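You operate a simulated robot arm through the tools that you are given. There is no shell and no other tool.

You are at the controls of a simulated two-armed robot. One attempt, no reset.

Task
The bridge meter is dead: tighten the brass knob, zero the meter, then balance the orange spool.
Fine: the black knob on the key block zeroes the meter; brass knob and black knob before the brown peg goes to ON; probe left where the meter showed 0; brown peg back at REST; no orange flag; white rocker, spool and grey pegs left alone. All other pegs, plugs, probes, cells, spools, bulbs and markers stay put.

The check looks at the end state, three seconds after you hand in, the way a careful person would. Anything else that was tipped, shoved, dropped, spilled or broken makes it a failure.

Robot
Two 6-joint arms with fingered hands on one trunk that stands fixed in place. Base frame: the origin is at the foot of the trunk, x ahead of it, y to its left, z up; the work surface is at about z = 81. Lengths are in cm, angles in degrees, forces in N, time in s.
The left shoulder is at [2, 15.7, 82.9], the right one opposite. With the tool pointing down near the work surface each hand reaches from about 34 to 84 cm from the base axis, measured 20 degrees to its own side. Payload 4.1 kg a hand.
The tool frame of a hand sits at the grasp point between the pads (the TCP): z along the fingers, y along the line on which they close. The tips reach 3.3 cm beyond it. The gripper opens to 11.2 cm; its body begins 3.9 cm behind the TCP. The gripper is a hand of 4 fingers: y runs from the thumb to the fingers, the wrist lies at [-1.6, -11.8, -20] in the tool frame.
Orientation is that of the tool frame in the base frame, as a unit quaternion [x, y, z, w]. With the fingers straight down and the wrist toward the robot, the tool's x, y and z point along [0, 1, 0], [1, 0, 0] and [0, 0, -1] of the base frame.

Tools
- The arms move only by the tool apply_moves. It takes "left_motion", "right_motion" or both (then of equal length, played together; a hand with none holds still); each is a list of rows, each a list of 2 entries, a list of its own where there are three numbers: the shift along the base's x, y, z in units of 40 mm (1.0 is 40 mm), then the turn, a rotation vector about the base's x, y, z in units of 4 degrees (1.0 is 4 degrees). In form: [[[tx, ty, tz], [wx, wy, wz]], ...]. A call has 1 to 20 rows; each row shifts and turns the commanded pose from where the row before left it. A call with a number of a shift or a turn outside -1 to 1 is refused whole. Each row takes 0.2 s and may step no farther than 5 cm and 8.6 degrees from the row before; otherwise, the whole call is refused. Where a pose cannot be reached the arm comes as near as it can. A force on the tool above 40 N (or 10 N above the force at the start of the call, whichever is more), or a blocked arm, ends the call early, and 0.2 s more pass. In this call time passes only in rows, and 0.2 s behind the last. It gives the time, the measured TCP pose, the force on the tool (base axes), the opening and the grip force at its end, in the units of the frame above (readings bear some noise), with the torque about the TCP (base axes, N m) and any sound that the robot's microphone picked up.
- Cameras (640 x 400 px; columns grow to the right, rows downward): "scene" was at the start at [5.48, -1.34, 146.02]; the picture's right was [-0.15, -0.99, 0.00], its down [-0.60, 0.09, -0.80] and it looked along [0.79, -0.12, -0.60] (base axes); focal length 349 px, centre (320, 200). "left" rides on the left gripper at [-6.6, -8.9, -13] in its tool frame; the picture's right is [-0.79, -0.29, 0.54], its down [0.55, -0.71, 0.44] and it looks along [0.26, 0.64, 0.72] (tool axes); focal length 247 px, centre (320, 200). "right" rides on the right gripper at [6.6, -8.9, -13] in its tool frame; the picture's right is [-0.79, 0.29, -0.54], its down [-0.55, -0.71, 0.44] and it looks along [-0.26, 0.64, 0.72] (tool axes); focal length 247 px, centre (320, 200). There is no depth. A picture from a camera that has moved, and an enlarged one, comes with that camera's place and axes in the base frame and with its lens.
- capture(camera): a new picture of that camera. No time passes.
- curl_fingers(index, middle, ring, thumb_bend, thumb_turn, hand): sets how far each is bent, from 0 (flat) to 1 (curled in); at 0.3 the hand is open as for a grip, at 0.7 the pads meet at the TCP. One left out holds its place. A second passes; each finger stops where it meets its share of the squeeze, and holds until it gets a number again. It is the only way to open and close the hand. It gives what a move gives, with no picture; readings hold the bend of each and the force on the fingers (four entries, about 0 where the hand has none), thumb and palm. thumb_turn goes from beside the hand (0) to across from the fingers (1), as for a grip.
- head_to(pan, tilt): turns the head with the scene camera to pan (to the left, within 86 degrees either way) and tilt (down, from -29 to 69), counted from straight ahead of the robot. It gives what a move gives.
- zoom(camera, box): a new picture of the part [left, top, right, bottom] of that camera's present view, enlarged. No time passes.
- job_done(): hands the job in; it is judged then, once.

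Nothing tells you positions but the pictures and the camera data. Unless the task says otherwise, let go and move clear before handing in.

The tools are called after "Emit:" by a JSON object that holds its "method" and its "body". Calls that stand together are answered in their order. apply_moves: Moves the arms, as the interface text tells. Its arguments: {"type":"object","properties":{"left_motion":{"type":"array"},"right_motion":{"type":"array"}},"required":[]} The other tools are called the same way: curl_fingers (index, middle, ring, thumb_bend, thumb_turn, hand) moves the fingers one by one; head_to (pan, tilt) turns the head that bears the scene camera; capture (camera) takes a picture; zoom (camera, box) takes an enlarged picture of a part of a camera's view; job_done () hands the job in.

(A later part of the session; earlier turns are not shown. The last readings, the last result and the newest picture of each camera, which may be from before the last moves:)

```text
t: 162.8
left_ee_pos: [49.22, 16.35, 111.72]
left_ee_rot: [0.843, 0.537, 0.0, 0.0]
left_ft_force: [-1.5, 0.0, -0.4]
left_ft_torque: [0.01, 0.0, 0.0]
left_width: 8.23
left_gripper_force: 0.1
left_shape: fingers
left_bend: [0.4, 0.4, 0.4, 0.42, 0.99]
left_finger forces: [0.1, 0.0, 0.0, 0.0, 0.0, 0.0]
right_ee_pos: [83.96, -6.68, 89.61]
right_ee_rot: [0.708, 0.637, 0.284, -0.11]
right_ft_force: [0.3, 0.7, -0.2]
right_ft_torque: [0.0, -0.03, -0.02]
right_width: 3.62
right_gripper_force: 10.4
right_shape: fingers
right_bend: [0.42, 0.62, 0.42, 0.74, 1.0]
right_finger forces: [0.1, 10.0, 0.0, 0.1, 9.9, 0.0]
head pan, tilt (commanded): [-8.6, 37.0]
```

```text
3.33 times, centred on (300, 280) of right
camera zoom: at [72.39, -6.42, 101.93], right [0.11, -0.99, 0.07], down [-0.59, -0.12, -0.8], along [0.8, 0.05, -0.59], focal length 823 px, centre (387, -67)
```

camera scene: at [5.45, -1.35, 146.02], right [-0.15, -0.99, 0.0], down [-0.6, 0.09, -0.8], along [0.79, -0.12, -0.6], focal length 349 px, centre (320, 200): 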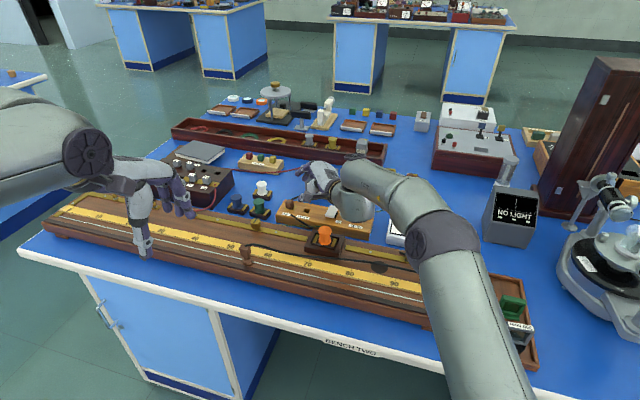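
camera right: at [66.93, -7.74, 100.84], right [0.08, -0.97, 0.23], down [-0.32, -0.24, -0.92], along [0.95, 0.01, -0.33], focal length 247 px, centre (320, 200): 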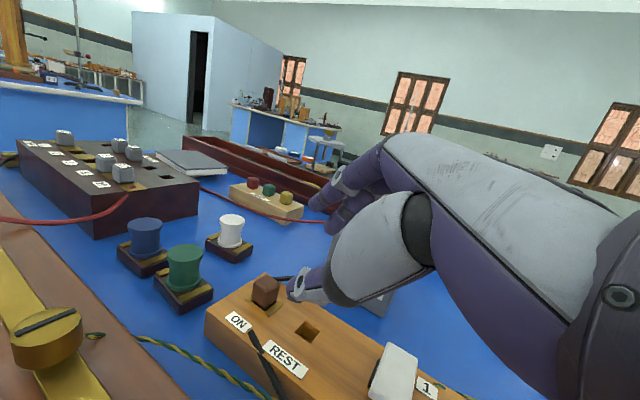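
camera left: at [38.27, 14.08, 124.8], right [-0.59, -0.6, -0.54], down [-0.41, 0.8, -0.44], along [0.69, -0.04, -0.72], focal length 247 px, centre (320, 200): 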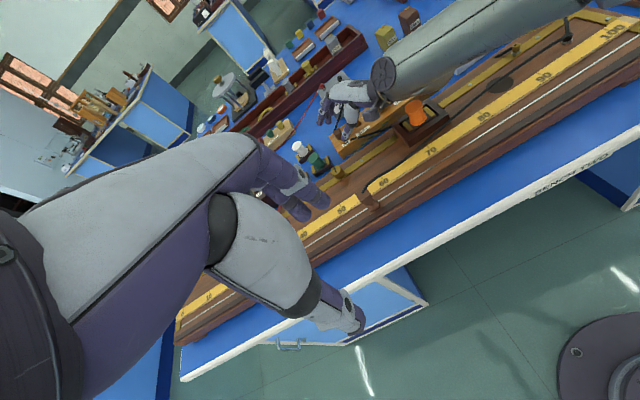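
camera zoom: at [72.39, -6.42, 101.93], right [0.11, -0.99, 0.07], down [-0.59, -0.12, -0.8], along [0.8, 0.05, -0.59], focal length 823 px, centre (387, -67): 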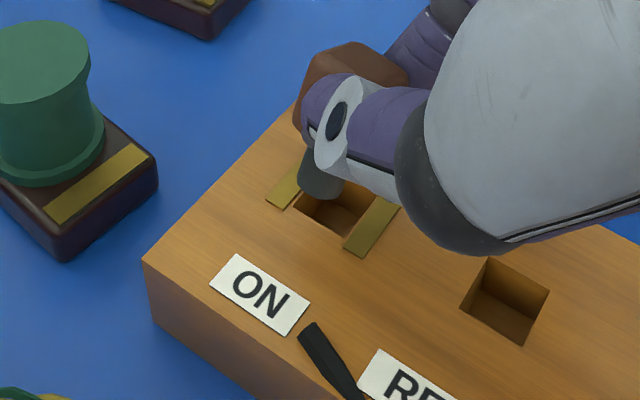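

The peg is clear of ON. I carry it over toward REST at this height.

Emit:
{"method": "apply_moves", "body": {"right_motion": [[[-0.09, -0.24, 0.04], [0, 0, 0]], [[-0.09, -0.24, 0.04], [0, 0, 0]], [[-0.08, -0.24, 0.02], [0, 0, 0]], [[-0.08, -0.24, 0], [0, 0, 0]]]}}

Emit:
{"method": "apply_moves", "body": {"right_motion": [[[-0.035, 0.016, 0.03], [-0.413, -0.911, 0]], [[-0.035, 0.016, 0.03], [-0.413, -0.911, 0]], [[-0.035, 0.016, 0.02], [-0.413, -0.911, 0]], [[-0.035, 0.016, 0.02], [-0.413, -0.911, 0]], [[-0.035, 0.016, 0.02], [-0.413, -0.911, 0]]]}}

Emit:
{"method": "zoom", "body": {"camera": "scene", "box": [275, 175, 335, 235]}}

Emit:
{"method": "zoom", "body": {"camera": "right", "box": [220, 200, 380, 360]}}

Emit:
{"method": "zoom", "body": {"camera": "left", "box": [320, 60, 420, 160]}}

```text
t: 163.8
left_ee_pos: [49.16, 16.24, 111.65]
left_ee_rot: [0.843, 0.537, 0.001, 0.0]
left_ft_force: [-0.1, -0.4, 0.3]
left_ft_torque: [-0.05, -0.03, -0.03]
left_width: 8.25
left_gripper_force: 0.0
left_shape: fingers
left_bend: [0.4, 0.4, 0.4, 0.42, 0.99]
left_finger forces: [0.0, 0.0, 0.0, 0.0, 0.0, 0.1]
right_ee_pos: [84.26, -10.42, 90.12]
right_ee_rot: [0.708, 0.637, 0.285, -0.11]
right_ft_force: [0.1, -0.7, -0.9]
right_ft_torque: [-0.02, 0.04, 0.01]
right_width: 3.61
right_gripper_force: 10.2
right_shape: fingers
right_bend: [0.42, 0.62, 0.42, 0.74, 1.0]
right_finger forces: [0.1, 10.0, 0.0, 0.0, 9.9, 0.0]
right hand out of reach, approached as far as the arm can: row 1, 2, 3, 4
head pan, tilt (commanded): [-8.6, 37.0]
```

```text
t: 165.0
left_ee_pos: [49.22, 16.08, 111.61]
left_ee_rot: [0.844, 0.537, 0.0, 0.0]
left_ft_force: [0.6, -0.2, 0.1]
left_ft_torque: [0.02, -0.01, 0.01]
left_width: 8.22
left_gripper_force: 0.2
left_shape: fingers
left_bend: [0.4, 0.4, 0.4, 0.42, 0.99]
left_finger forces: [0.0, 0.0, 0.2, 0.0, 0.1, 0.0]
right_ee_pos: [87.72, -9.97, 90.71]
right_ee_rot: [0.66, 0.665, 0.347, 0.044]
right_ft_force: [0.3, -0.2, -0.7]
right_ft_torque: [-0.02, 0.02, -0.02]
right_width: 3.59
right_gripper_force: 10.2
right_shape: fingers
right_bend: [0.42, 0.62, 0.42, 0.74, 1.0]
right_finger forces: [0.0, 10.0, 0.0, 0.1, 9.9, 0.1]
right hand out of reach, approached as far as the arm can: row 1, 2, 3, 4, 5
head pan, tilt (commanded): [-8.6, 37.0]
```

```text
6.67 times, centred on (305, 205) of scene
camera zoom: at [5.48, -1.34, 146.02], right [-0.15, -0.99, 0.0], down [-0.6, 0.09, -0.8], along [0.79, -0.12, -0.6], focal length 2325 px, centre (420, 167)
```

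zoom: 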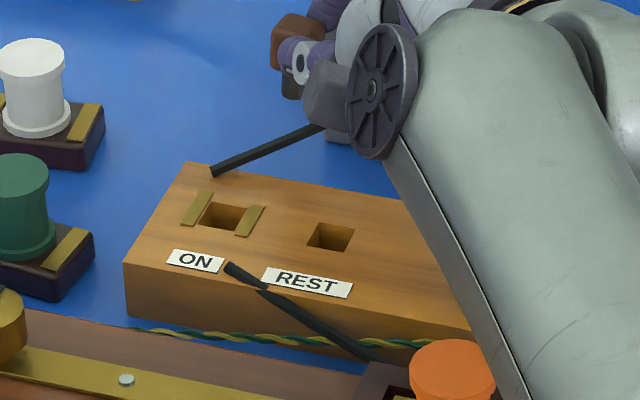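

```text
2.50 times, centred on (300, 280) of right
camera zoom: at [72.83, -8.35, 98.65], right [0.06, -0.97, 0.24], down [-0.31, -0.25, -0.92], along [0.95, -0.01, -0.32], focal length 617 px, centre (370, 0)
```

zoom: 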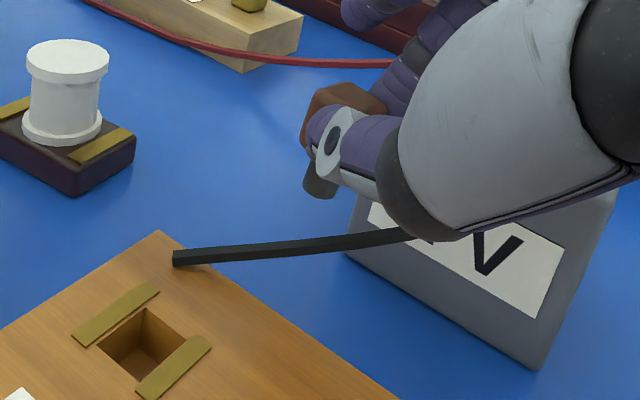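

```text
4.00 times, centred on (370, 110) of left
camera zoom: at [38.27, 14.08, 124.8], right [-0.59, -0.6, -0.54], down [-0.41, 0.8, -0.44], along [0.69, -0.04, -0.72], focal length 988 px, centre (120, 560)
```

zoom: 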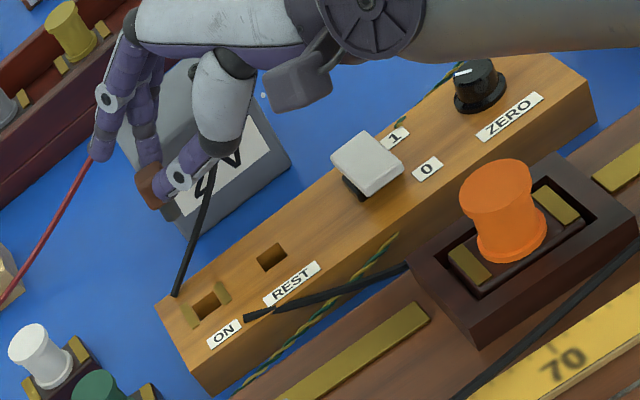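

The arm's solution drifted outward: the hand is now beyond the block, still holding the peg with 10 N and touching nothing. I bring it straight back toward the robot in small steps.

Emit:
{"method": "apply_moves", "body": {"right_motion": [[[-0.25, 0.0, 0.03], [0, 0, 0]], [[-0.25, 0.0, 0.03], [0, 0, 0]]]}}

Emit:
{"method": "zoom", "body": {"camera": "scene", "box": [275, 165, 345, 235]}}

Emit:
{"method": "capture", "body": {"camera": "scene"}}

```text
t: 165.6
left_ee_pos: [49.1, 16.23, 111.63]
left_ee_rot: [0.843, 0.538, 0.0, -0.001]
left_ft_force: [0.3, 0.5, -0.1]
left_ft_torque: [0.01, 0.01, -0.01]
left_width: 8.22
left_gripper_force: 0.2
left_shape: fingers
left_bend: [0.4, 0.4, 0.4, 0.42, 0.99]
left_finger forces: [0.0, 0.0, 0.0, 0.0, 0.0, 0.1]
right_ee_pos: [87.09, -9.86, 90.96]
right_ee_rot: [0.66, 0.664, 0.347, 0.044]
right_ft_force: [0.6, -0.9, -0.4]
right_ft_torque: [0.03, 0.01, 0.01]
right_width: 3.59
right_gripper_force: 9.7
right_shape: fingers
right_bend: [0.42, 0.62, 0.42, 0.74, 1.0]
right_finger forces: [0.0, 10.1, 0.0, 0.0, 10.0, 0.1]
right hand out of reach, approached as far as the arm can: row 1, 2
head pan, tilt (commanded): [-8.6, 37.0]
```

```text
5.71 times, centred on (310, 200) of scene
camera zoom: at [5.5, -1.33, 146.02], right [-0.15, -0.99, 0.0], down [-0.6, 0.09, -0.8], along [0.79, -0.12, -0.6], focal length 1993 px, centre (377, 200)
```

zoom: 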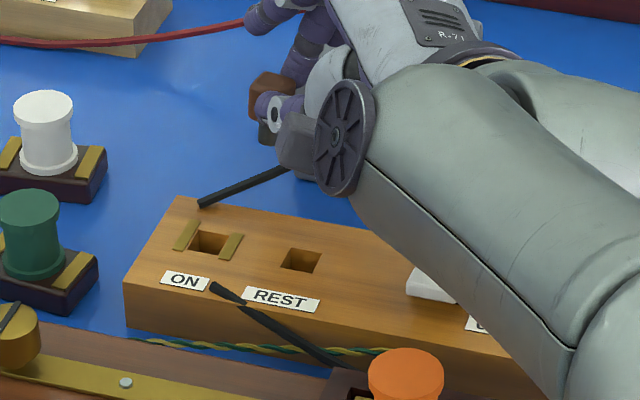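

```text
taken
camera scene: at [5.5, -1.33, 146.02], right [-0.15, -0.99, 0.0], down [-0.6, 0.09, -0.8], along [0.79, -0.12, -0.6], focal length 349 px, centre (320, 200)
```

scene: 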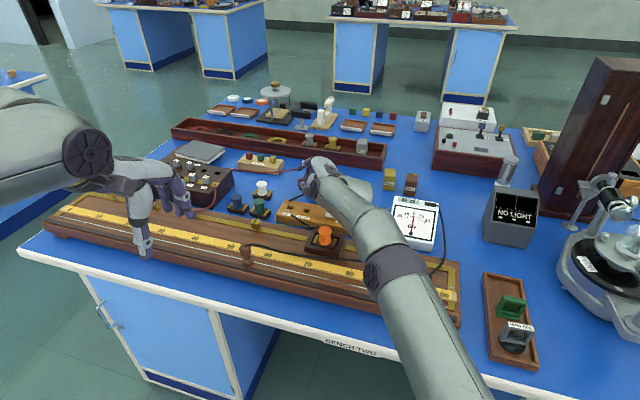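

The arm is almost fully stretched, which makes it sluggish to come back. I keep easing it back toward the robot.

Emit:
{"method": "apply_moves", "body": {"right_motion": [[[-0.2, 0.0, 0.02], [0, 0, 0]], [[-0.2, 0.0, 0.02], [0, 0, 0]], [[-0.2, 0.0, 0.02], [0, 0, 0]], [[-0.2, 0.0, 0.02], [0, 0, 0]]]}}

Emit:
{"method": "zoom", "body": {"camera": "scene", "box": [275, 165, 345, 235]}}

Emit:
{"method": "zoom", "body": {"camera": "right", "box": [200, 180, 420, 380]}}

```text
t: 166.6
left_ee_pos: [49.18, 16.13, 111.77]
left_ee_rot: [0.843, 0.538, 0.0, 0.0]
left_ft_force: [0.5, -0.9, 0.8]
left_ft_torque: [-0.01, -0.02, -0.01]
left_width: 8.22
left_gripper_force: 0.1
left_shape: fingers
left_bend: [0.4, 0.4, 0.4, 0.42, 0.99]
left_finger forces: [0.1, 0.0, 0.0, 0.0, 0.1, 0.0]
right_ee_pos: [83.98, -9.97, 91.27]
right_ee_rot: [0.66, 0.665, 0.346, 0.043]
right_ft_force: [-0.2, 0.4, -0.3]
right_ft_torque: [0.01, 0.01, 0.0]
right_width: 3.6
right_gripper_force: 10.4
right_shape: fingers
right_bend: [0.42, 0.62, 0.42, 0.74, 1.0]
right_finger forces: [0.1, 10.1, 0.0, 0.0, 10.0, 0.1]
head pan, tilt (commanded): [-8.6, 37.0]
```

```text
5.71 times, centred on (310, 200) of scene
camera zoom: at [5.49, -1.33, 146.02], right [-0.15, -0.99, 0.0], down [-0.6, 0.09, -0.8], along [0.79, -0.12, -0.6], focal length 1993 px, centre (377, 200)
```

zoom: 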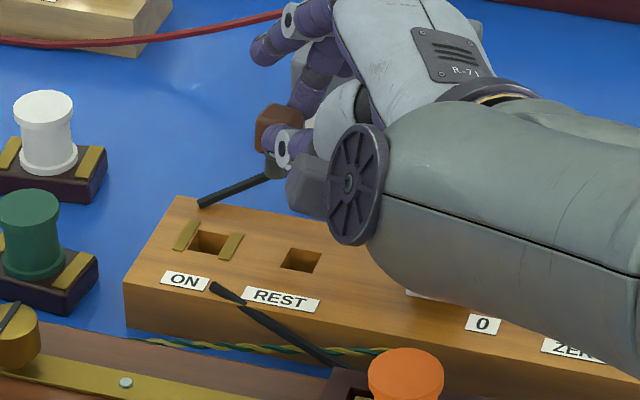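

```text
2.00 times, centred on (310, 280) of right
camera zoom: at [69.03, -8.28, 99.08], right [0.06, -0.97, 0.24], down [-0.31, -0.25, -0.92], along [0.95, -0.01, -0.32], focal length 494 px, centre (340, 40)
```

zoom: 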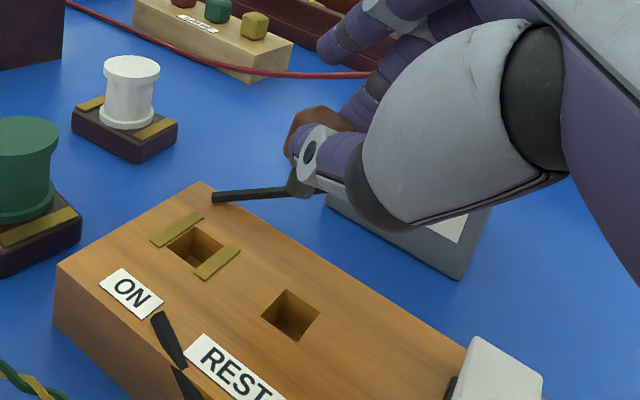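

Recovered: the peg is upright in the grip at about (86.2, -8.4), shaft tip z ≈ 86.7. I move it over the REST hole at (83.3, -9.24).

Emit:
{"method": "apply_moves", "body": {"right_motion": [[[-0.18, -0.057, 0], [0, 0, 0]], [[-0.18, -0.057, 0], [0, 0, 0]], [[-0.18, -0.057, 0], [0, 0, 0]], [[-0.18, -0.057, 0], [0, 0, 0]]]}}

Emit:
{"method": "zoom", "body": {"camera": "scene", "box": [285, 175, 335, 225]}}

Emit:
{"method": "zoom", "body": {"camera": "right", "box": [240, 220, 360, 340]}}

Emit:
{"method": "zoom", "body": {"camera": "left", "box": [320, 60, 420, 160]}}

```text
t: 167.6
left_ee_pos: [49.29, 16.21, 111.61]
left_ee_rot: [0.843, 0.538, 0.0, 0.0]
left_ft_force: [-0.2, -0.5, 0.3]
left_ft_torque: [-0.02, 0.0, 0.01]
left_width: 8.25
left_gripper_force: 0.0
left_shape: fingers
left_bend: [0.4, 0.4, 0.4, 0.42, 0.99]
left_finger forces: [0.1, 0.0, 0.0, 0.0, 0.1, 0.0]
right_ee_pos: [81.13, -10.88, 91.25]
right_ee_rot: [0.66, 0.664, 0.347, 0.043]
right_ft_force: [0.6, 0.3, 0.5]
right_ft_torque: [0.01, 0.02, 0.05]
right_width: 3.58
right_gripper_force: 10.0
right_shape: fingers
right_bend: [0.42, 0.62, 0.42, 0.74, 1.0]
right_finger forces: [0.0, 10.0, 0.0, 0.0, 10.0, 0.1]
head pan, tilt (commanded): [-8.6, 37.0]
```

```text
8.00 times, centred on (310, 200) of scene
camera zoom: at [5.49, -1.33, 146.02], right [-0.15, -0.99, 0.0], down [-0.6, 0.09, -0.8], along [0.79, -0.12, -0.6], focal length 2790 px, centre (400, 200)
```

zoom: 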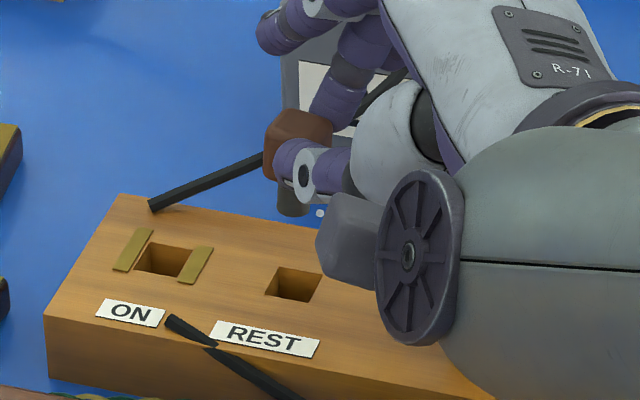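

```text
3.33 times, centred on (300, 280) of right
camera zoom: at [66.18, -9.18, 99.04], right [0.06, -0.97, 0.24], down [-0.31, -0.25, -0.92], along [0.95, -0.02, -0.31], focal length 823 px, centre (387, -67)
```

zoom: 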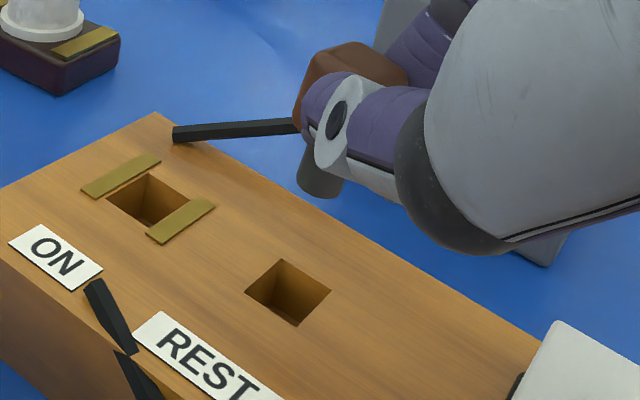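

```text
4.00 times, centred on (370, 110) of left
camera zoom: at [38.28, 14.08, 124.79], right [-0.59, -0.6, -0.54], down [-0.41, 0.8, -0.44], along [0.69, -0.04, -0.72], focal length 988 px, centre (120, 560)
```

zoom: 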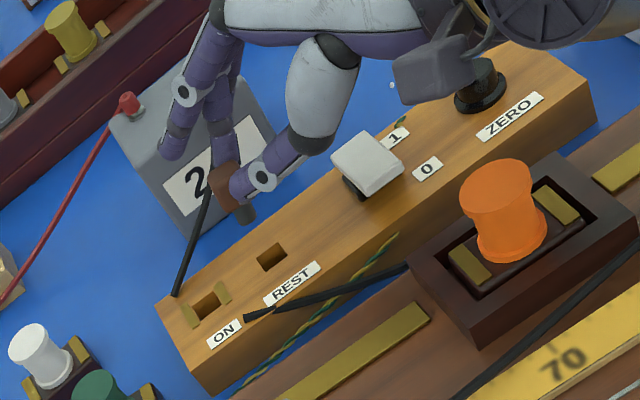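

Triangulating, the shaft tip is at (84.75, -9.5, 85.5), leaning ~9° (bottom away). I ease the lean back 8° and shift 0.9 cm nearer, to stand over the REST hole (83.3, -9.24).

Emit:
{"method": "apply_moves", "body": {"right_motion": [[[-0.1, 0.0, 0.03], [0.413, 0.911, 0]], [[-0.1, 0.0, 0.03], [0.413, 0.911, 0]]]}}

Emit:
{"method": "zoom", "body": {"camera": "scene", "box": [285, 175, 335, 225]}}

Emit:
{"method": "zoom", "body": {"camera": "right", "box": [240, 220, 360, 340]}}

Emit:
{"method": "zoom", "body": {"camera": "left", "box": [340, 80, 400, 140]}}

```text
t: 168.2
left_ee_pos: [49.28, 16.25, 111.55]
left_ee_rot: [0.843, 0.538, 0.0, 0.001]
left_ft_force: [0.0, 0.1, -0.1]
left_ft_torque: [-0.01, 0.03, 0.01]
left_width: 8.25
left_gripper_force: 0.1
left_shape: fingers
left_bend: [0.4, 0.4, 0.4, 0.42, 0.99]
left_finger forces: [0.0, 0.0, 0.1, 0.0, 0.0, 0.0]
right_ee_pos: [80.2, -10.72, 91.4]
right_ee_rot: [0.683, 0.655, 0.323, -0.017]
right_ft_force: [0.3, -0.2, 0.1]
right_ft_torque: [0.03, -0.01, 0.03]
right_width: 3.56
right_gripper_force: 9.8
right_shape: fingers
right_bend: [0.42, 0.62, 0.42, 0.74, 1.0]
right_finger forces: [0.0, 10.0, 0.0, 0.0, 9.9, 0.1]
head pan, tilt (commanded): [-8.6, 37.0]
```

```text
8.00 times, centred on (310, 200) of scene
camera zoom: at [5.49, -1.33, 146.02], right [-0.15, -0.99, 0.0], down [-0.6, 0.09, -0.8], along [0.79, -0.12, -0.6], focal length 2790 px, centre (400, 200)
```

zoom: 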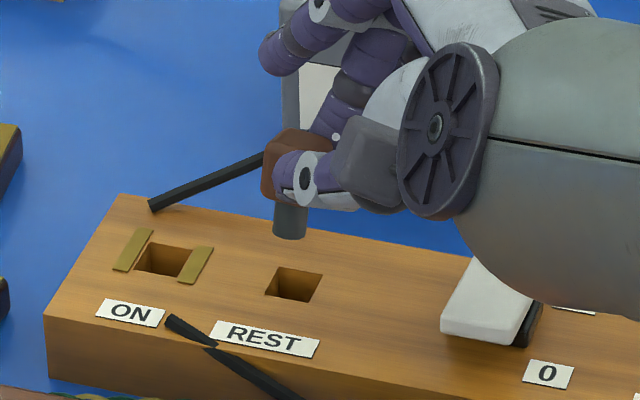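

```text
3.33 times, centred on (300, 280) of right
camera zoom: at [66.46, -9.67, 101.24], right [0.09, -0.98, 0.17], down [-0.42, -0.19, -0.88], along [0.9, 0.01, -0.43], focal length 823 px, centre (387, -67)
```

zoom: 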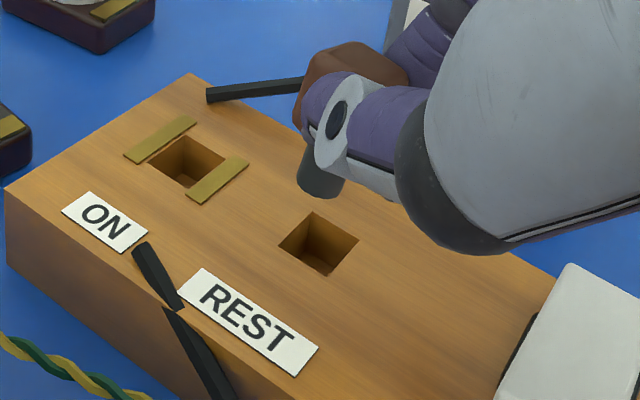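

```text
6.67 times, centred on (370, 110) of left
camera zoom: at [38.28, 14.08, 124.8], right [-0.59, -0.6, -0.54], down [-0.41, 0.8, -0.44], along [0.69, -0.04, -0.72], focal length 1646 px, centre (-13, 800)
```

zoom: 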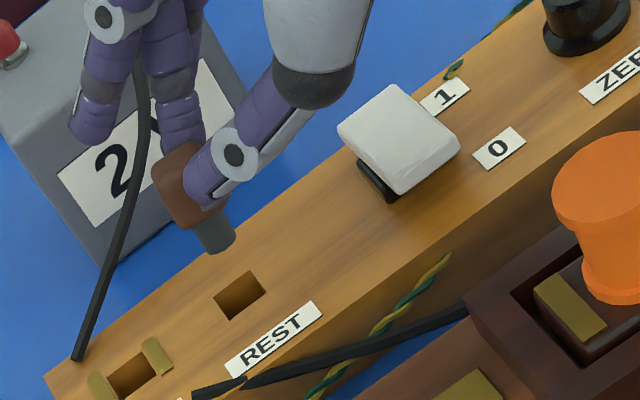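

Now upright (within ~3°), tip at (82.8, -9.2, 85.8); the hole is at (83.25, -9.2). I shift 0.45 cm forward and lower 1.8 cm, then check.

Emit:
{"method": "apply_moves", "body": {"right_motion": [[[0.06, 0.0, -0.1], [0, 0, 0]], [[0.05, 0.0, -0.15], [0, 0, 0]], [[0, 0, -0.2], [0, 0, 0]]]}}

Emit:
{"method": "zoom", "body": {"camera": "scene", "box": [285, 175, 335, 225]}}

Emit:
{"method": "zoom", "body": {"camera": "right", "box": [250, 230, 350, 330]}}

Emit:
{"method": "zoom", "body": {"camera": "left", "box": [340, 80, 400, 140]}}

```text
t: 169.0
left_ee_pos: [49.1, 16.26, 111.67]
left_ee_rot: [0.843, 0.538, 0.0, 0.0]
left_ft_force: [0.3, 0.1, -0.7]
left_ft_torque: [0.0, 0.01, -0.02]
left_width: 8.24
left_gripper_force: 0.0
left_shape: fingers
left_bend: [0.4, 0.4, 0.4, 0.42, 0.99]
left_finger forces: [0.0, 0.0, 0.0, 0.1, 0.1, 0.0]
right_ee_pos: [80.72, -10.84, 89.73]
right_ee_rot: [0.682, 0.656, 0.323, -0.018]
right_ft_force: [-0.2, -0.6, 0.0]
right_ft_torque: [0.02, 0.03, -0.01]
right_width: 3.57
right_gripper_force: 9.7
right_shape: fingers
right_bend: [0.42, 0.62, 0.42, 0.74, 1.0]
right_finger forces: [0.0, 10.0, 0.0, 0.0, 9.9, 0.0]
head pan, tilt (commanded): [-8.6, 37.0]
```

```text
8.00 times, centred on (310, 200) of scene
camera zoom: at [5.48, -1.33, 146.02], right [-0.15, -0.99, 0.0], down [-0.6, 0.09, -0.8], along [0.79, -0.12, -0.6], focal length 2790 px, centre (400, 200)
```

zoom: 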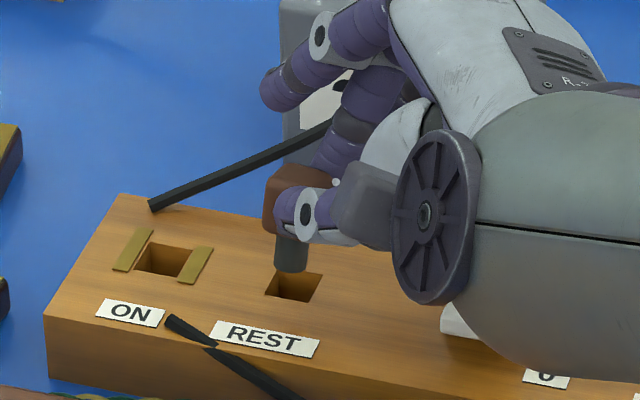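

```text
4.00 times, centred on (300, 280) of right
camera zoom: at [66.88, -9.7, 99.42], right [0.09, -0.98, 0.17], down [-0.42, -0.19, -0.88], along [0.9, 0.01, -0.43], focal length 988 px, centre (400, -120)
```

zoom: 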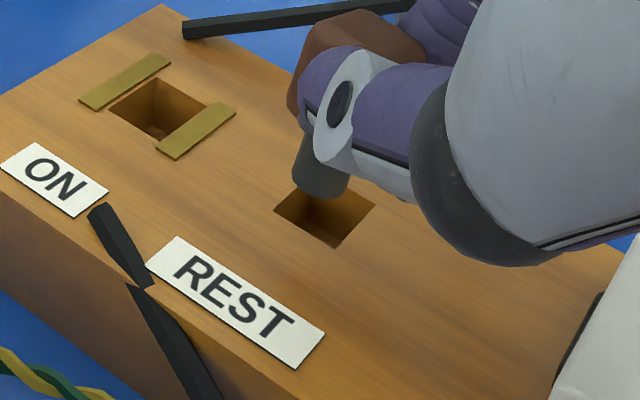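

```text
6.67 times, centred on (370, 110) of left
camera zoom: at [38.27, 14.08, 124.8], right [-0.59, -0.6, -0.54], down [-0.41, 0.8, -0.44], along [0.69, -0.04, -0.72], focal length 1646 px, centre (-13, 800)
```

zoom: 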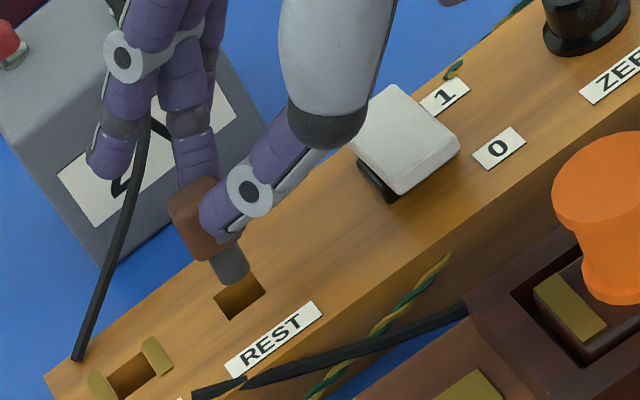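

Very close. Averaging the three views, the tip should go about 2 mm nearer. I apply that and lower 1 cm watching the force.

Emit:
{"method": "apply_moves", "body": {"right_motion": [[[-0.045, 0.015, 0], [0, 0, 0]], [[0, 0, -0.08], [0, 0, 0]], [[0, 0, -0.08], [0, 0, 0]], [[0, 0, -0.08], [0, 0, 0]]]}}

Emit:
{"method": "zoom", "body": {"camera": "scene", "box": [285, 185, 325, 225]}}

Emit:
{"method": "zoom", "body": {"camera": "right", "box": [250, 230, 350, 330]}}

Emit:
{"method": "zoom", "body": {"camera": "left", "box": [340, 80, 400, 140]}}

```text
t: 170.0
left_ee_pos: [49.26, 16.2, 111.67]
left_ee_rot: [0.843, 0.538, 0.001, 0.0]
left_ft_force: [-0.8, 0.7, 0.7]
left_ft_torque: [-0.02, -0.05, 0.01]
left_width: 8.24
left_gripper_force: 0.1
left_shape: fingers
left_bend: [0.4, 0.4, 0.4, 0.42, 0.99]
left_finger forces: [0.1, 0.1, 0.0, 0.0, 0.0, 0.1]
right_ee_pos: [80.61, -10.69, 88.62]
right_ee_rot: [0.682, 0.656, 0.323, -0.017]
right_ft_force: [0.1, 0.1, -0.7]
right_ft_torque: [0.01, 0.05, 0.02]
right_width: 3.59
right_gripper_force: 9.7
right_shape: fingers
right_bend: [0.42, 0.62, 0.42, 0.74, 1.0]
right_finger forces: [0.1, 10.0, 0.0, 0.0, 9.9, 0.0]
head pan, tilt (commanded): [-8.6, 37.0]
```

```text
10.00 times, centred on (305, 205) of scene
camera zoom: at [5.48, -1.34, 146.02], right [-0.15, -0.99, 0.0], down [-0.6, 0.09, -0.8], along [0.79, -0.12, -0.6], focal length 3488 px, centre (470, 150)
```

zoom: 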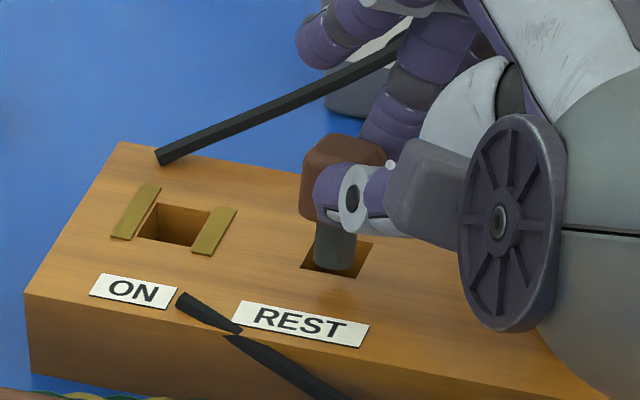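

```text
4.00 times, centred on (300, 280) of right
camera zoom: at [66.75, -9.68, 98.49], right [0.09, -0.98, 0.17], down [-0.42, -0.19, -0.88], along [0.9, 0.01, -0.43], focal length 988 px, centre (400, -120)
```

zoom: 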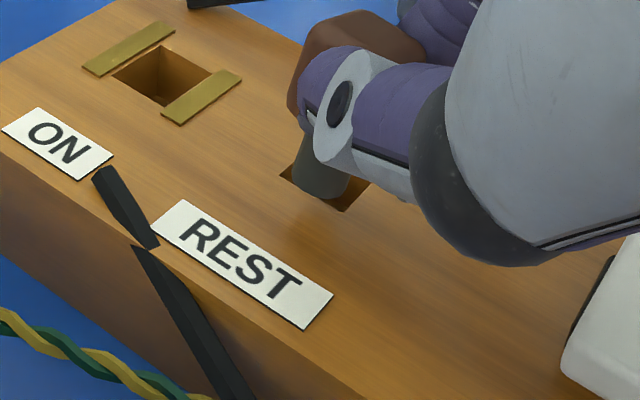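

```text
6.67 times, centred on (370, 110) of left
camera zoom: at [38.28, 14.08, 124.8], right [-0.59, -0.6, -0.54], down [-0.41, 0.8, -0.44], along [0.69, -0.04, -0.72], focal length 1646 px, centre (-13, 800)
```

zoom: 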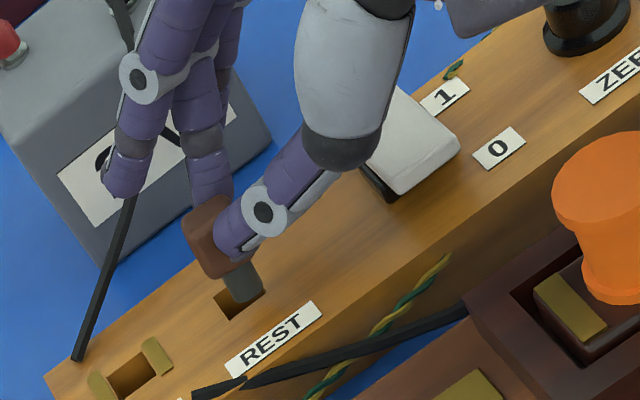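

The tip is in the mouth of the REST hole in all three views, with no contact force. I continue down.

Emit:
{"method": "apply_moves", "body": {"right_motion": [[[0, 0, -0.08], [0, 0, 0]], [[0, 0, -0.08], [0, 0, 0]], [[0, 0, -0.08], [0, 0, 0]]]}}

Emit:
{"method": "zoom", "body": {"camera": "scene", "box": [285, 185, 325, 225]}}

Emit:
{"method": "zoom", "body": {"camera": "right", "box": [250, 230, 350, 330]}}

Emit:
{"method": "zoom", "body": {"camera": "left", "box": [340, 80, 400, 140]}}

```text
t: 170.8
left_ee_pos: [49.09, 16.33, 111.63]
left_ee_rot: [0.843, 0.538, 0.0, 0.001]
left_ft_force: [0.5, 0.2, -0.9]
left_ft_torque: [-0.02, 0.02, 0.0]
left_width: 8.2
left_gripper_force: 0.1
left_shape: fingers
left_bend: [0.4, 0.4, 0.4, 0.42, 0.99]
left_finger forces: [0.0, 0.1, 0.1, 0.1, 0.1, 0.0]
right_ee_pos: [80.67, -10.84, 87.84]
right_ee_rot: [0.682, 0.655, 0.324, -0.018]
right_ft_force: [0.4, -0.9, 3.8]
right_ft_torque: [-0.02, -0.11, -0.03]
right_width: 3.45
right_gripper_force: 10.5
right_shape: fingers
right_bend: [0.42, 0.61, 0.42, 0.75, 1.0]
right_finger forces: [0.1, 10.1, 0.0, 0.1, 10.7, 0.0]
head pan, tilt (commanded): [-8.6, 37.0]
```

```text
10.00 times, centred on (305, 205) of scene
camera zoom: at [5.46, -1.34, 146.02], right [-0.15, -0.99, 0.0], down [-0.6, 0.09, -0.8], along [0.79, -0.12, -0.6], focal length 3488 px, centre (470, 150)
```

zoom: 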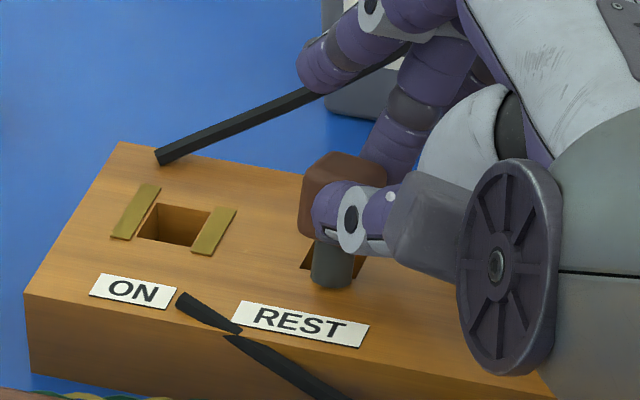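

```text
4.00 times, centred on (300, 280) of right
camera zoom: at [66.72, -9.67, 97.62], right [0.09, -0.98, 0.17], down [-0.42, -0.19, -0.89], along [0.9, 0.01, -0.43], focal length 988 px, centre (400, -120)
```

zoom: 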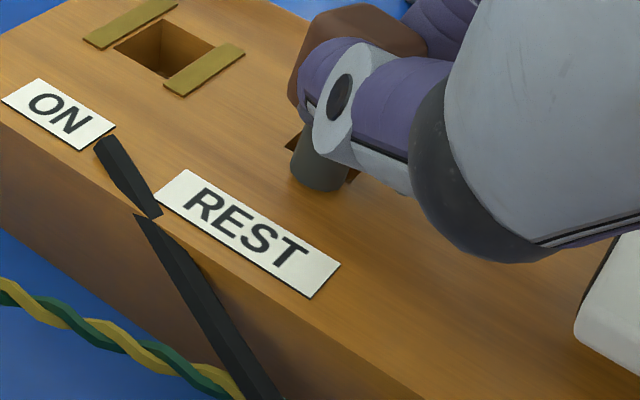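

```text
6.67 times, centred on (370, 110) of left
camera zoom: at [38.26, 14.08, 124.8], right [-0.59, -0.6, -0.54], down [-0.41, 0.8, -0.44], along [0.69, -0.04, -0.72], focal length 1646 px, centre (-13, 800)
```

zoom: 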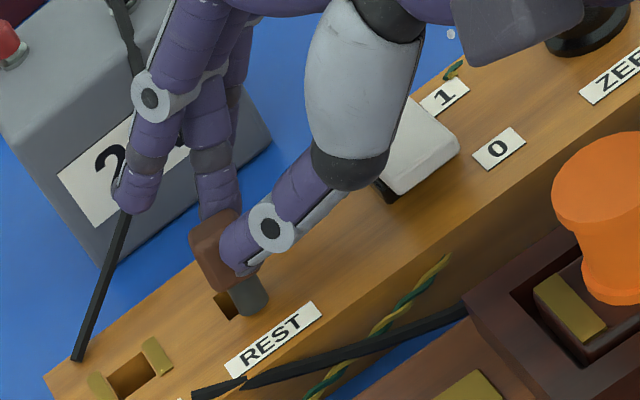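

The tip landed on the block just short of the hole (3.8 N). It needs to go about 0.85 cm farther from the robot. I lift 6 mm, shift, and look again.

Emit:
{"method": "apply_moves", "body": {"right_motion": [[[0, 0, 0.15], [0, 0, 0]], [[0.1, -0.025, 0.03], [0, 0, 0]], [[0.11, -0.025, 0], [0, 0, 0]]]}}

Emit:
{"method": "zoom", "body": {"camera": "scene", "box": [285, 185, 325, 225]}}

Emit:
{"method": "zoom", "body": {"camera": "right", "box": [250, 230, 350, 330]}}

Emit:
{"method": "zoom", "body": {"camera": "left", "box": [340, 80, 400, 140]}}

```text
t: 171.6
left_ee_pos: [49.15, 16.3, 111.63]
left_ee_rot: [0.843, 0.538, 0.0, 0.001]
left_ft_force: [0.0, 0.1, -0.8]
left_ft_torque: [-0.02, 0.01, 0.0]
left_width: 8.25
left_gripper_force: 0.0
left_shape: fingers
left_bend: [0.4, 0.4, 0.4, 0.42, 0.99]
left_finger forces: [0.0, 0.0, 0.0, 0.0, 0.1, 0.1]
right_ee_pos: [81.33, -11.07, 88.64]
right_ee_rot: [0.682, 0.656, 0.323, -0.018]
right_ft_force: [0.1, 0.5, -0.3]
right_ft_torque: [0.02, -0.02, 0.0]
right_width: 3.48
right_gripper_force: 10.3
right_shape: fingers
right_bend: [0.42, 0.61, 0.42, 0.74, 1.0]
right_finger forces: [0.0, 10.2, 0.0, 0.0, 10.0, 0.0]
head pan, tilt (commanded): [-8.6, 37.0]
```

```text
10.00 times, centred on (305, 205) of scene
camera zoom: at [5.48, -1.34, 146.02], right [-0.15, -0.99, 0.0], down [-0.6, 0.09, -0.8], along [0.79, -0.12, -0.6], focal length 3488 px, centre (470, 150)
```

zoom: 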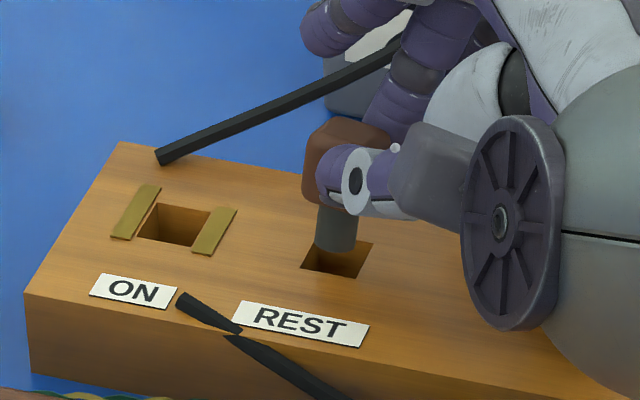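

```text
4.00 times, centred on (300, 280) of right
camera zoom: at [67.6, -9.9, 98.3], right [0.09, -0.98, 0.17], down [-0.42, -0.19, -0.88], along [0.9, 0.01, -0.43], focal length 988 px, centre (400, -120)
```

zoom: 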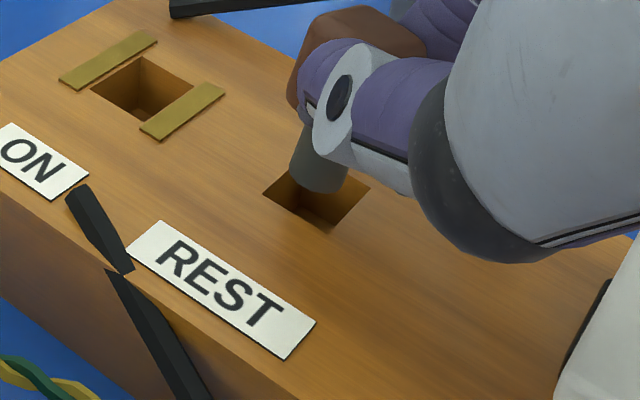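

```text
6.67 times, centred on (370, 110) of left
camera zoom: at [38.27, 14.08, 124.8], right [-0.59, -0.6, -0.54], down [-0.41, 0.8, -0.44], along [0.69, -0.04, -0.72], focal length 1646 px, centre (-13, 800)
```

zoom: 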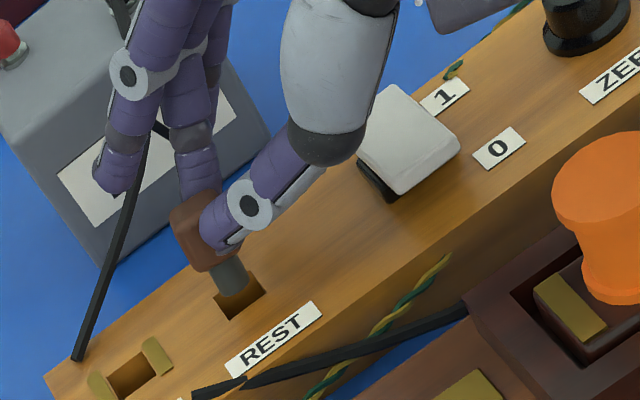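

Closer; averaging the views, it needs 3 mm farther and 2 mm left. I apply that and lower 8 mm.

Emit:
{"method": "apply_moves", "body": {"right_motion": [[[0.085, 0.015, 0], [0, 0, 0]], [[0, 0, -0.1], [0, 0, 0]], [[0, 0, -0.1], [0, 0, 0]]]}}

Emit:
{"method": "zoom", "body": {"camera": "scene", "box": [285, 185, 325, 225]}}

Emit:
{"method": "zoom", "body": {"camera": "right", "box": [250, 230, 350, 330]}}

Emit:
{"method": "zoom", "body": {"camera": "left", "box": [340, 80, 400, 140]}}

```text
t: 172.4
left_ee_pos: [49.06, 16.32, 111.65]
left_ee_rot: [0.843, 0.538, 0.0, 0.0]
left_ft_force: [-0.4, 0.4, 0.7]
left_ft_torque: [0.01, 0.01, -0.03]
left_width: 8.2
left_gripper_force: 0.1
left_shape: fingers
left_bend: [0.4, 0.4, 0.4, 0.42, 0.99]
left_finger forces: [0.0, 0.1, 0.0, 0.0, 0.0, 0.1]
right_ee_pos: [81.75, -10.89, 87.74]
right_ee_rot: [0.682, 0.657, 0.322, -0.019]
right_ft_force: [-0.4, -0.1, 0.4]
right_ft_torque: [0.01, 0.0, -0.03]
right_width: 3.49
right_gripper_force: 9.5
right_shape: fingers
right_bend: [0.42, 0.61, 0.42, 0.74, 1.0]
right_finger forces: [0.0, 10.1, 0.1, 0.0, 10.0, 0.0]
head pan, tilt (commanded): [-8.6, 37.0]
```

```text
10.00 times, centred on (305, 205) of scene
camera zoom: at [5.48, -1.34, 146.02], right [-0.15, -0.99, 0.0], down [-0.6, 0.09, -0.8], along [0.79, -0.12, -0.6], focal length 3488 px, centre (470, 150)
```

zoom: 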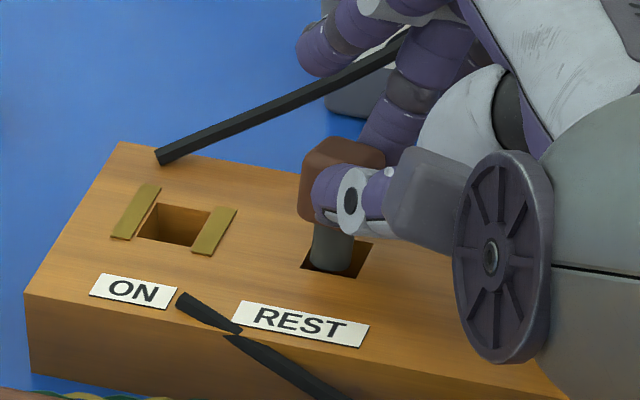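

```text
4.00 times, centred on (300, 280) of right
camera zoom: at [67.89, -9.79, 97.42], right [0.09, -0.98, 0.17], down [-0.42, -0.19, -0.88], along [0.9, 0.01, -0.43], focal length 988 px, centre (400, -120)
```

zoom: 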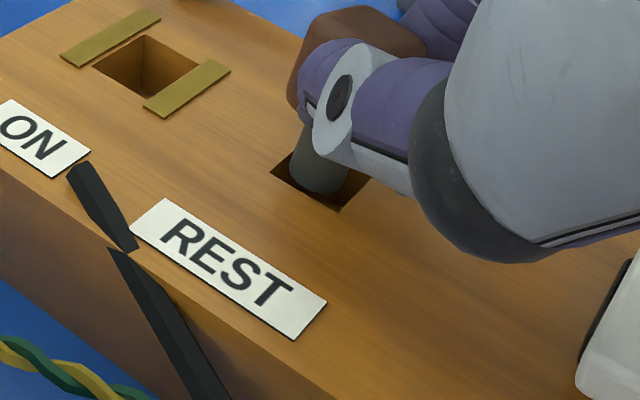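

```text
6.67 times, centred on (370, 110) of left
camera zoom: at [38.27, 14.08, 124.8], right [-0.59, -0.6, -0.54], down [-0.41, 0.8, -0.44], along [0.69, -0.04, -0.72], focal length 1646 px, centre (-13, 800)
```

zoom: 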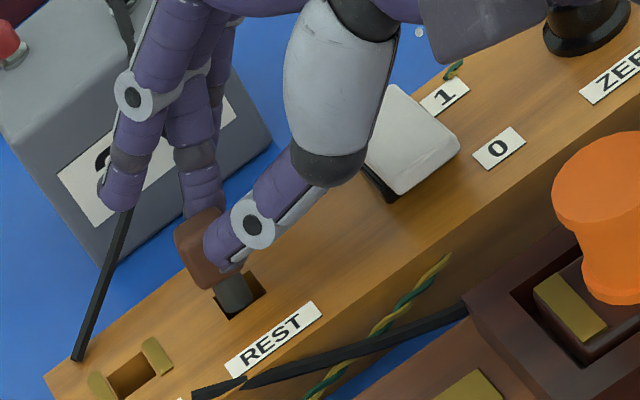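

The shaft is now inside the REST hole with edges visible around it, and no force. I continue down in small steps.

Emit:
{"method": "apply_moves", "body": {"right_motion": [[[0, 0, -0.06], [0, 0, 0]], [[0, 0, -0.06], [0, 0, 0]], [[0, 0, -0.06], [0, 0, 0]]]}}

Emit:
{"method": "zoom", "body": {"camera": "scene", "box": [285, 185, 325, 225]}}

Emit:
{"method": "zoom", "body": {"camera": "right", "box": [250, 230, 350, 330]}}

Emit:
{"method": "zoom", "body": {"camera": "left", "box": [340, 80, 400, 140]}}

```text
t: 173.2
left_ee_pos: [49.11, 16.27, 111.67]
left_ee_rot: [0.843, 0.537, 0.0, 0.0]
left_ft_force: [-0.3, 0.2, 0.5]
left_ft_torque: [0.03, 0.0, 0.05]
left_width: 8.22
left_gripper_force: 0.1
left_shape: fingers
left_bend: [0.4, 0.4, 0.4, 0.42, 0.99]
left_finger forces: [0.1, 0.0, 0.1, 0.0, 0.0, 0.1]
right_ee_pos: [81.68, -11.03, 86.92]
right_ee_rot: [0.683, 0.655, 0.323, -0.018]
right_ft_force: [0.2, 0.1, -1.3]
right_ft_torque: [0.02, 0.04, -0.01]
right_width: 3.46
right_gripper_force: 10.3
right_shape: fingers
right_bend: [0.42, 0.61, 0.42, 0.74, 1.0]
right_finger forces: [0.1, 10.1, 0.0, 0.0, 10.1, 0.0]
head pan, tilt (commanded): [-8.6, 37.0]
```

```text
10.00 times, centred on (305, 205) of scene
camera zoom: at [5.48, -1.34, 146.02], right [-0.15, -0.99, 0.0], down [-0.6, 0.09, -0.8], along [0.79, -0.12, -0.6], focal length 3488 px, centre (470, 150)
```

zoom: 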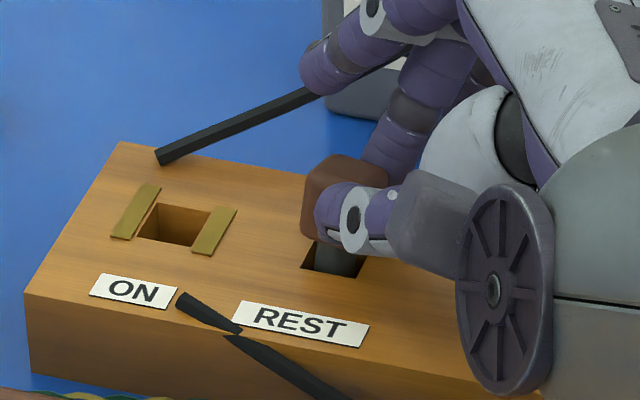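

```text
4.00 times, centred on (300, 280) of right
camera zoom: at [67.87, -9.85, 96.76], right [0.09, -0.98, 0.17], down [-0.42, -0.19, -0.88], along [0.9, 0.01, -0.43], focal length 988 px, centre (400, -120)
```

zoom: 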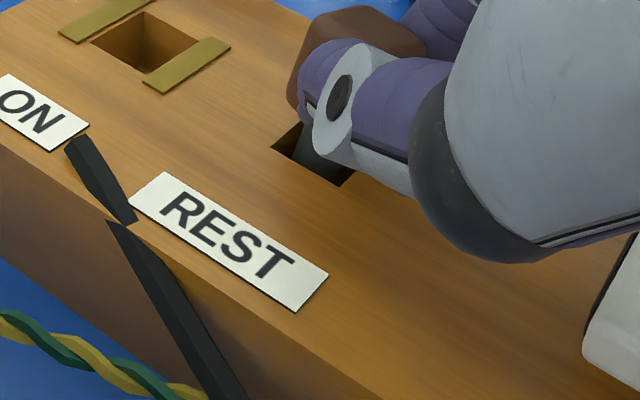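

```text
6.67 times, centred on (370, 110) of left
camera zoom: at [38.28, 14.08, 124.8], right [-0.59, -0.6, -0.54], down [-0.41, 0.8, -0.44], along [0.69, -0.04, -0.72], focal length 1646 px, centre (-13, 800)
```

zoom: 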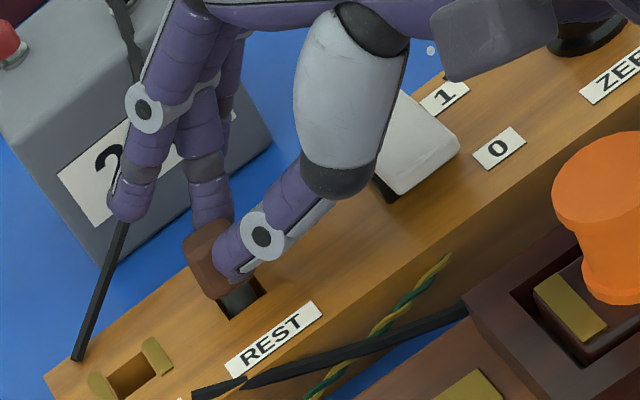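

It's going in. A few more millimetres.

Emit:
{"method": "apply_moves", "body": {"right_motion": [[[0, 0, -0.05], [0, 0, 0]], [[0, 0, -0.05], [0, 0, 0]], [[0, 0, -0.05], [0, 0, 0]]]}}

Emit:
{"method": "zoom", "body": {"camera": "scene", "box": [285, 185, 325, 225]}}

Emit:
{"method": "zoom", "body": {"camera": "right", "box": [250, 230, 350, 330]}}

```text
t: 174.0
left_ee_pos: [49.1, 16.38, 111.75]
left_ee_rot: [0.844, 0.537, 0.0, 0.0]
left_ft_force: [0.3, -0.5, 1.1]
left_ft_torque: [0.0, 0.02, 0.0]
left_width: 8.22
left_gripper_force: 0.0
left_shape: fingers
left_bend: [0.4, 0.4, 0.4, 0.42, 0.99]
left_finger forces: [0.0, 0.0, 0.0, 0.0, 0.1, 0.0]
right_ee_pos: [81.79, -10.94, 86.62]
right_ee_rot: [0.682, 0.655, 0.324, -0.017]
right_ft_force: [-2.5, 0.7, 8.5]
right_ft_torque: [0.07, -0.14, 0.01]
right_width: 3.42
right_gripper_force: 10.2
right_shape: fingers
right_bend: [0.42, 0.61, 0.42, 0.75, 1.0]
right_finger forces: [0.0, 8.2, 0.0, 0.0, 12.4, 0.0]
head pan, tilt (commanded): [-8.6, 37.0]
```

```text
10.00 times, centred on (305, 205) of scene
camera zoom: at [5.45, -1.33, 146.02], right [-0.15, -0.99, 0.0], down [-0.6, 0.09, -0.8], along [0.79, -0.12, -0.6], focal length 3488 px, centre (470, 150)
```

zoom: 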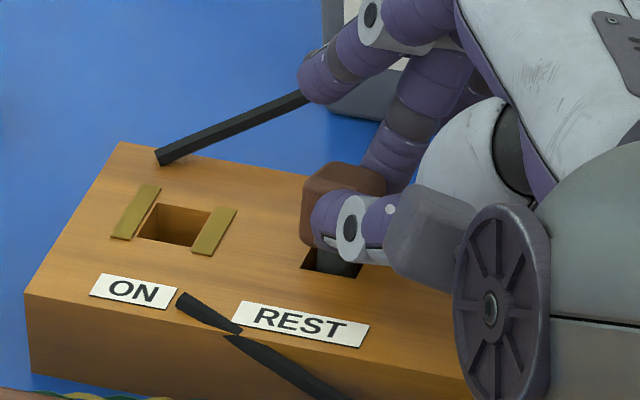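

```text
4.00 times, centred on (300, 280) of right
camera zoom: at [67.89, -9.79, 96.35], right [0.09, -0.98, 0.17], down [-0.42, -0.19, -0.89], along [0.9, 0.01, -0.43], focal length 988 px, centre (400, -120)
```

zoom: 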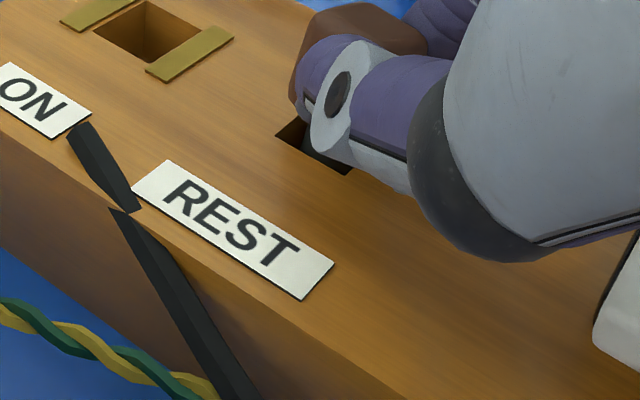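

The shaft is over 1 cm deep and something now resists (8.5 N). I release here so the peg can drop the rest of the way.

Emit:
{"method": "curl_fingers", "body": {"hand": "right", "middle": 0.5, "thumb_bend": 0.66}}

Emit:
{"method": "zoom", "body": {"camera": "scene", "box": [285, 185, 325, 225]}}

Emit:
{"method": "zoom", "body": {"camera": "right", "box": [250, 230, 350, 330]}}

Emit:
{"method": "zoom", "body": {"camera": "left", "box": [340, 80, 400, 140]}}

```text
t: 175.0
left_ee_pos: [49.17, 16.31, 111.6]
left_ee_rot: [0.844, 0.537, 0.0, 0.0]
left_ft_force: [0.1, 0.0, 0.7]
left_ft_torque: [-0.01, -0.03, 0.0]
left_width: 8.24
left_gripper_force: 0.0
left_shape: fingers
left_bend: [0.4, 0.4, 0.4, 0.42, 0.99]
left_finger forces: [0.1, 0.0, 0.0, 0.0, 0.0, 0.0]
right_ee_pos: [81.73, -11.0, 86.41]
right_ee_rot: [0.682, 0.656, 0.323, -0.018]
right_ft_force: [-0.1, -0.2, 2.5]
right_ft_torque: [0.05, -0.02, -0.04]
right_width: 4.32
right_gripper_force: 0.7
right_shape: fingers
right_bend: [0.42, 0.5, 0.42, 0.68, 1.0]
right_finger forces: [0.1, 0.0, 0.0, 0.0, 2.3, 0.1]
head pan, tilt (commanded): [-8.6, 37.0]
```

```text
10.00 times, centred on (305, 205) of scene
camera zoom: at [5.48, -1.33, 146.02], right [-0.15, -0.99, 0.0], down [-0.6, 0.09, -0.8], along [0.79, -0.12, -0.6], focal length 3488 px, centre (470, 150)
```

zoom: 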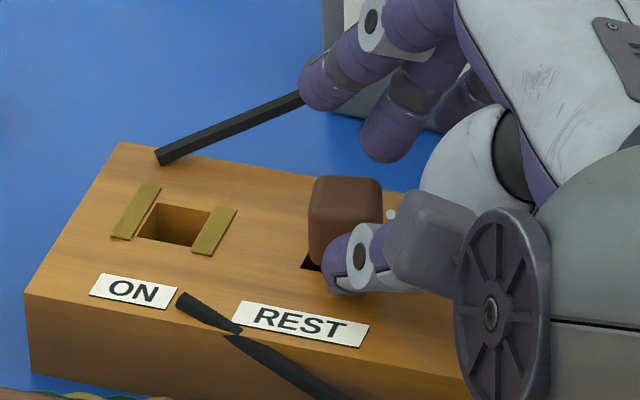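

```text
4.00 times, centred on (300, 280) of right
camera zoom: at [67.88, -9.8, 96.2], right [0.09, -0.98, 0.17], down [-0.42, -0.19, -0.88], along [0.9, 0.01, -0.43], focal length 988 px, centre (400, -120)
```

zoom: 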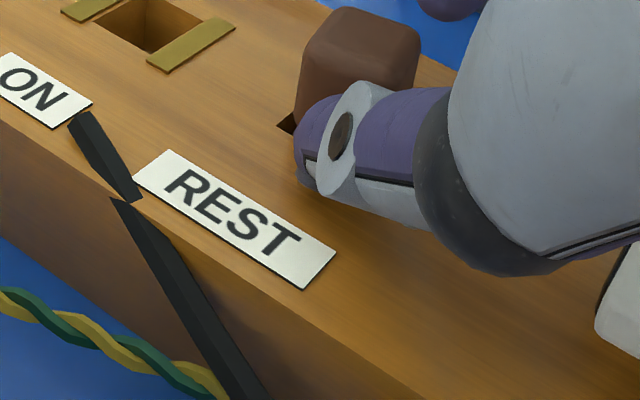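

```text
6.67 times, centred on (370, 110) of left
camera zoom: at [38.27, 14.08, 124.8], right [-0.59, -0.6, -0.54], down [-0.41, 0.8, -0.44], along [0.69, -0.04, -0.72], focal length 1646 px, centre (-13, 800)
```

zoom: 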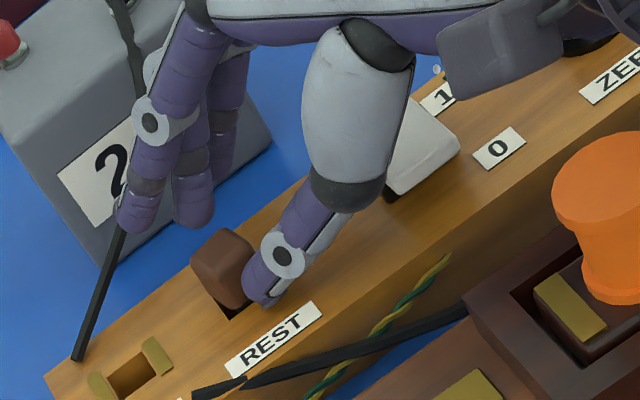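

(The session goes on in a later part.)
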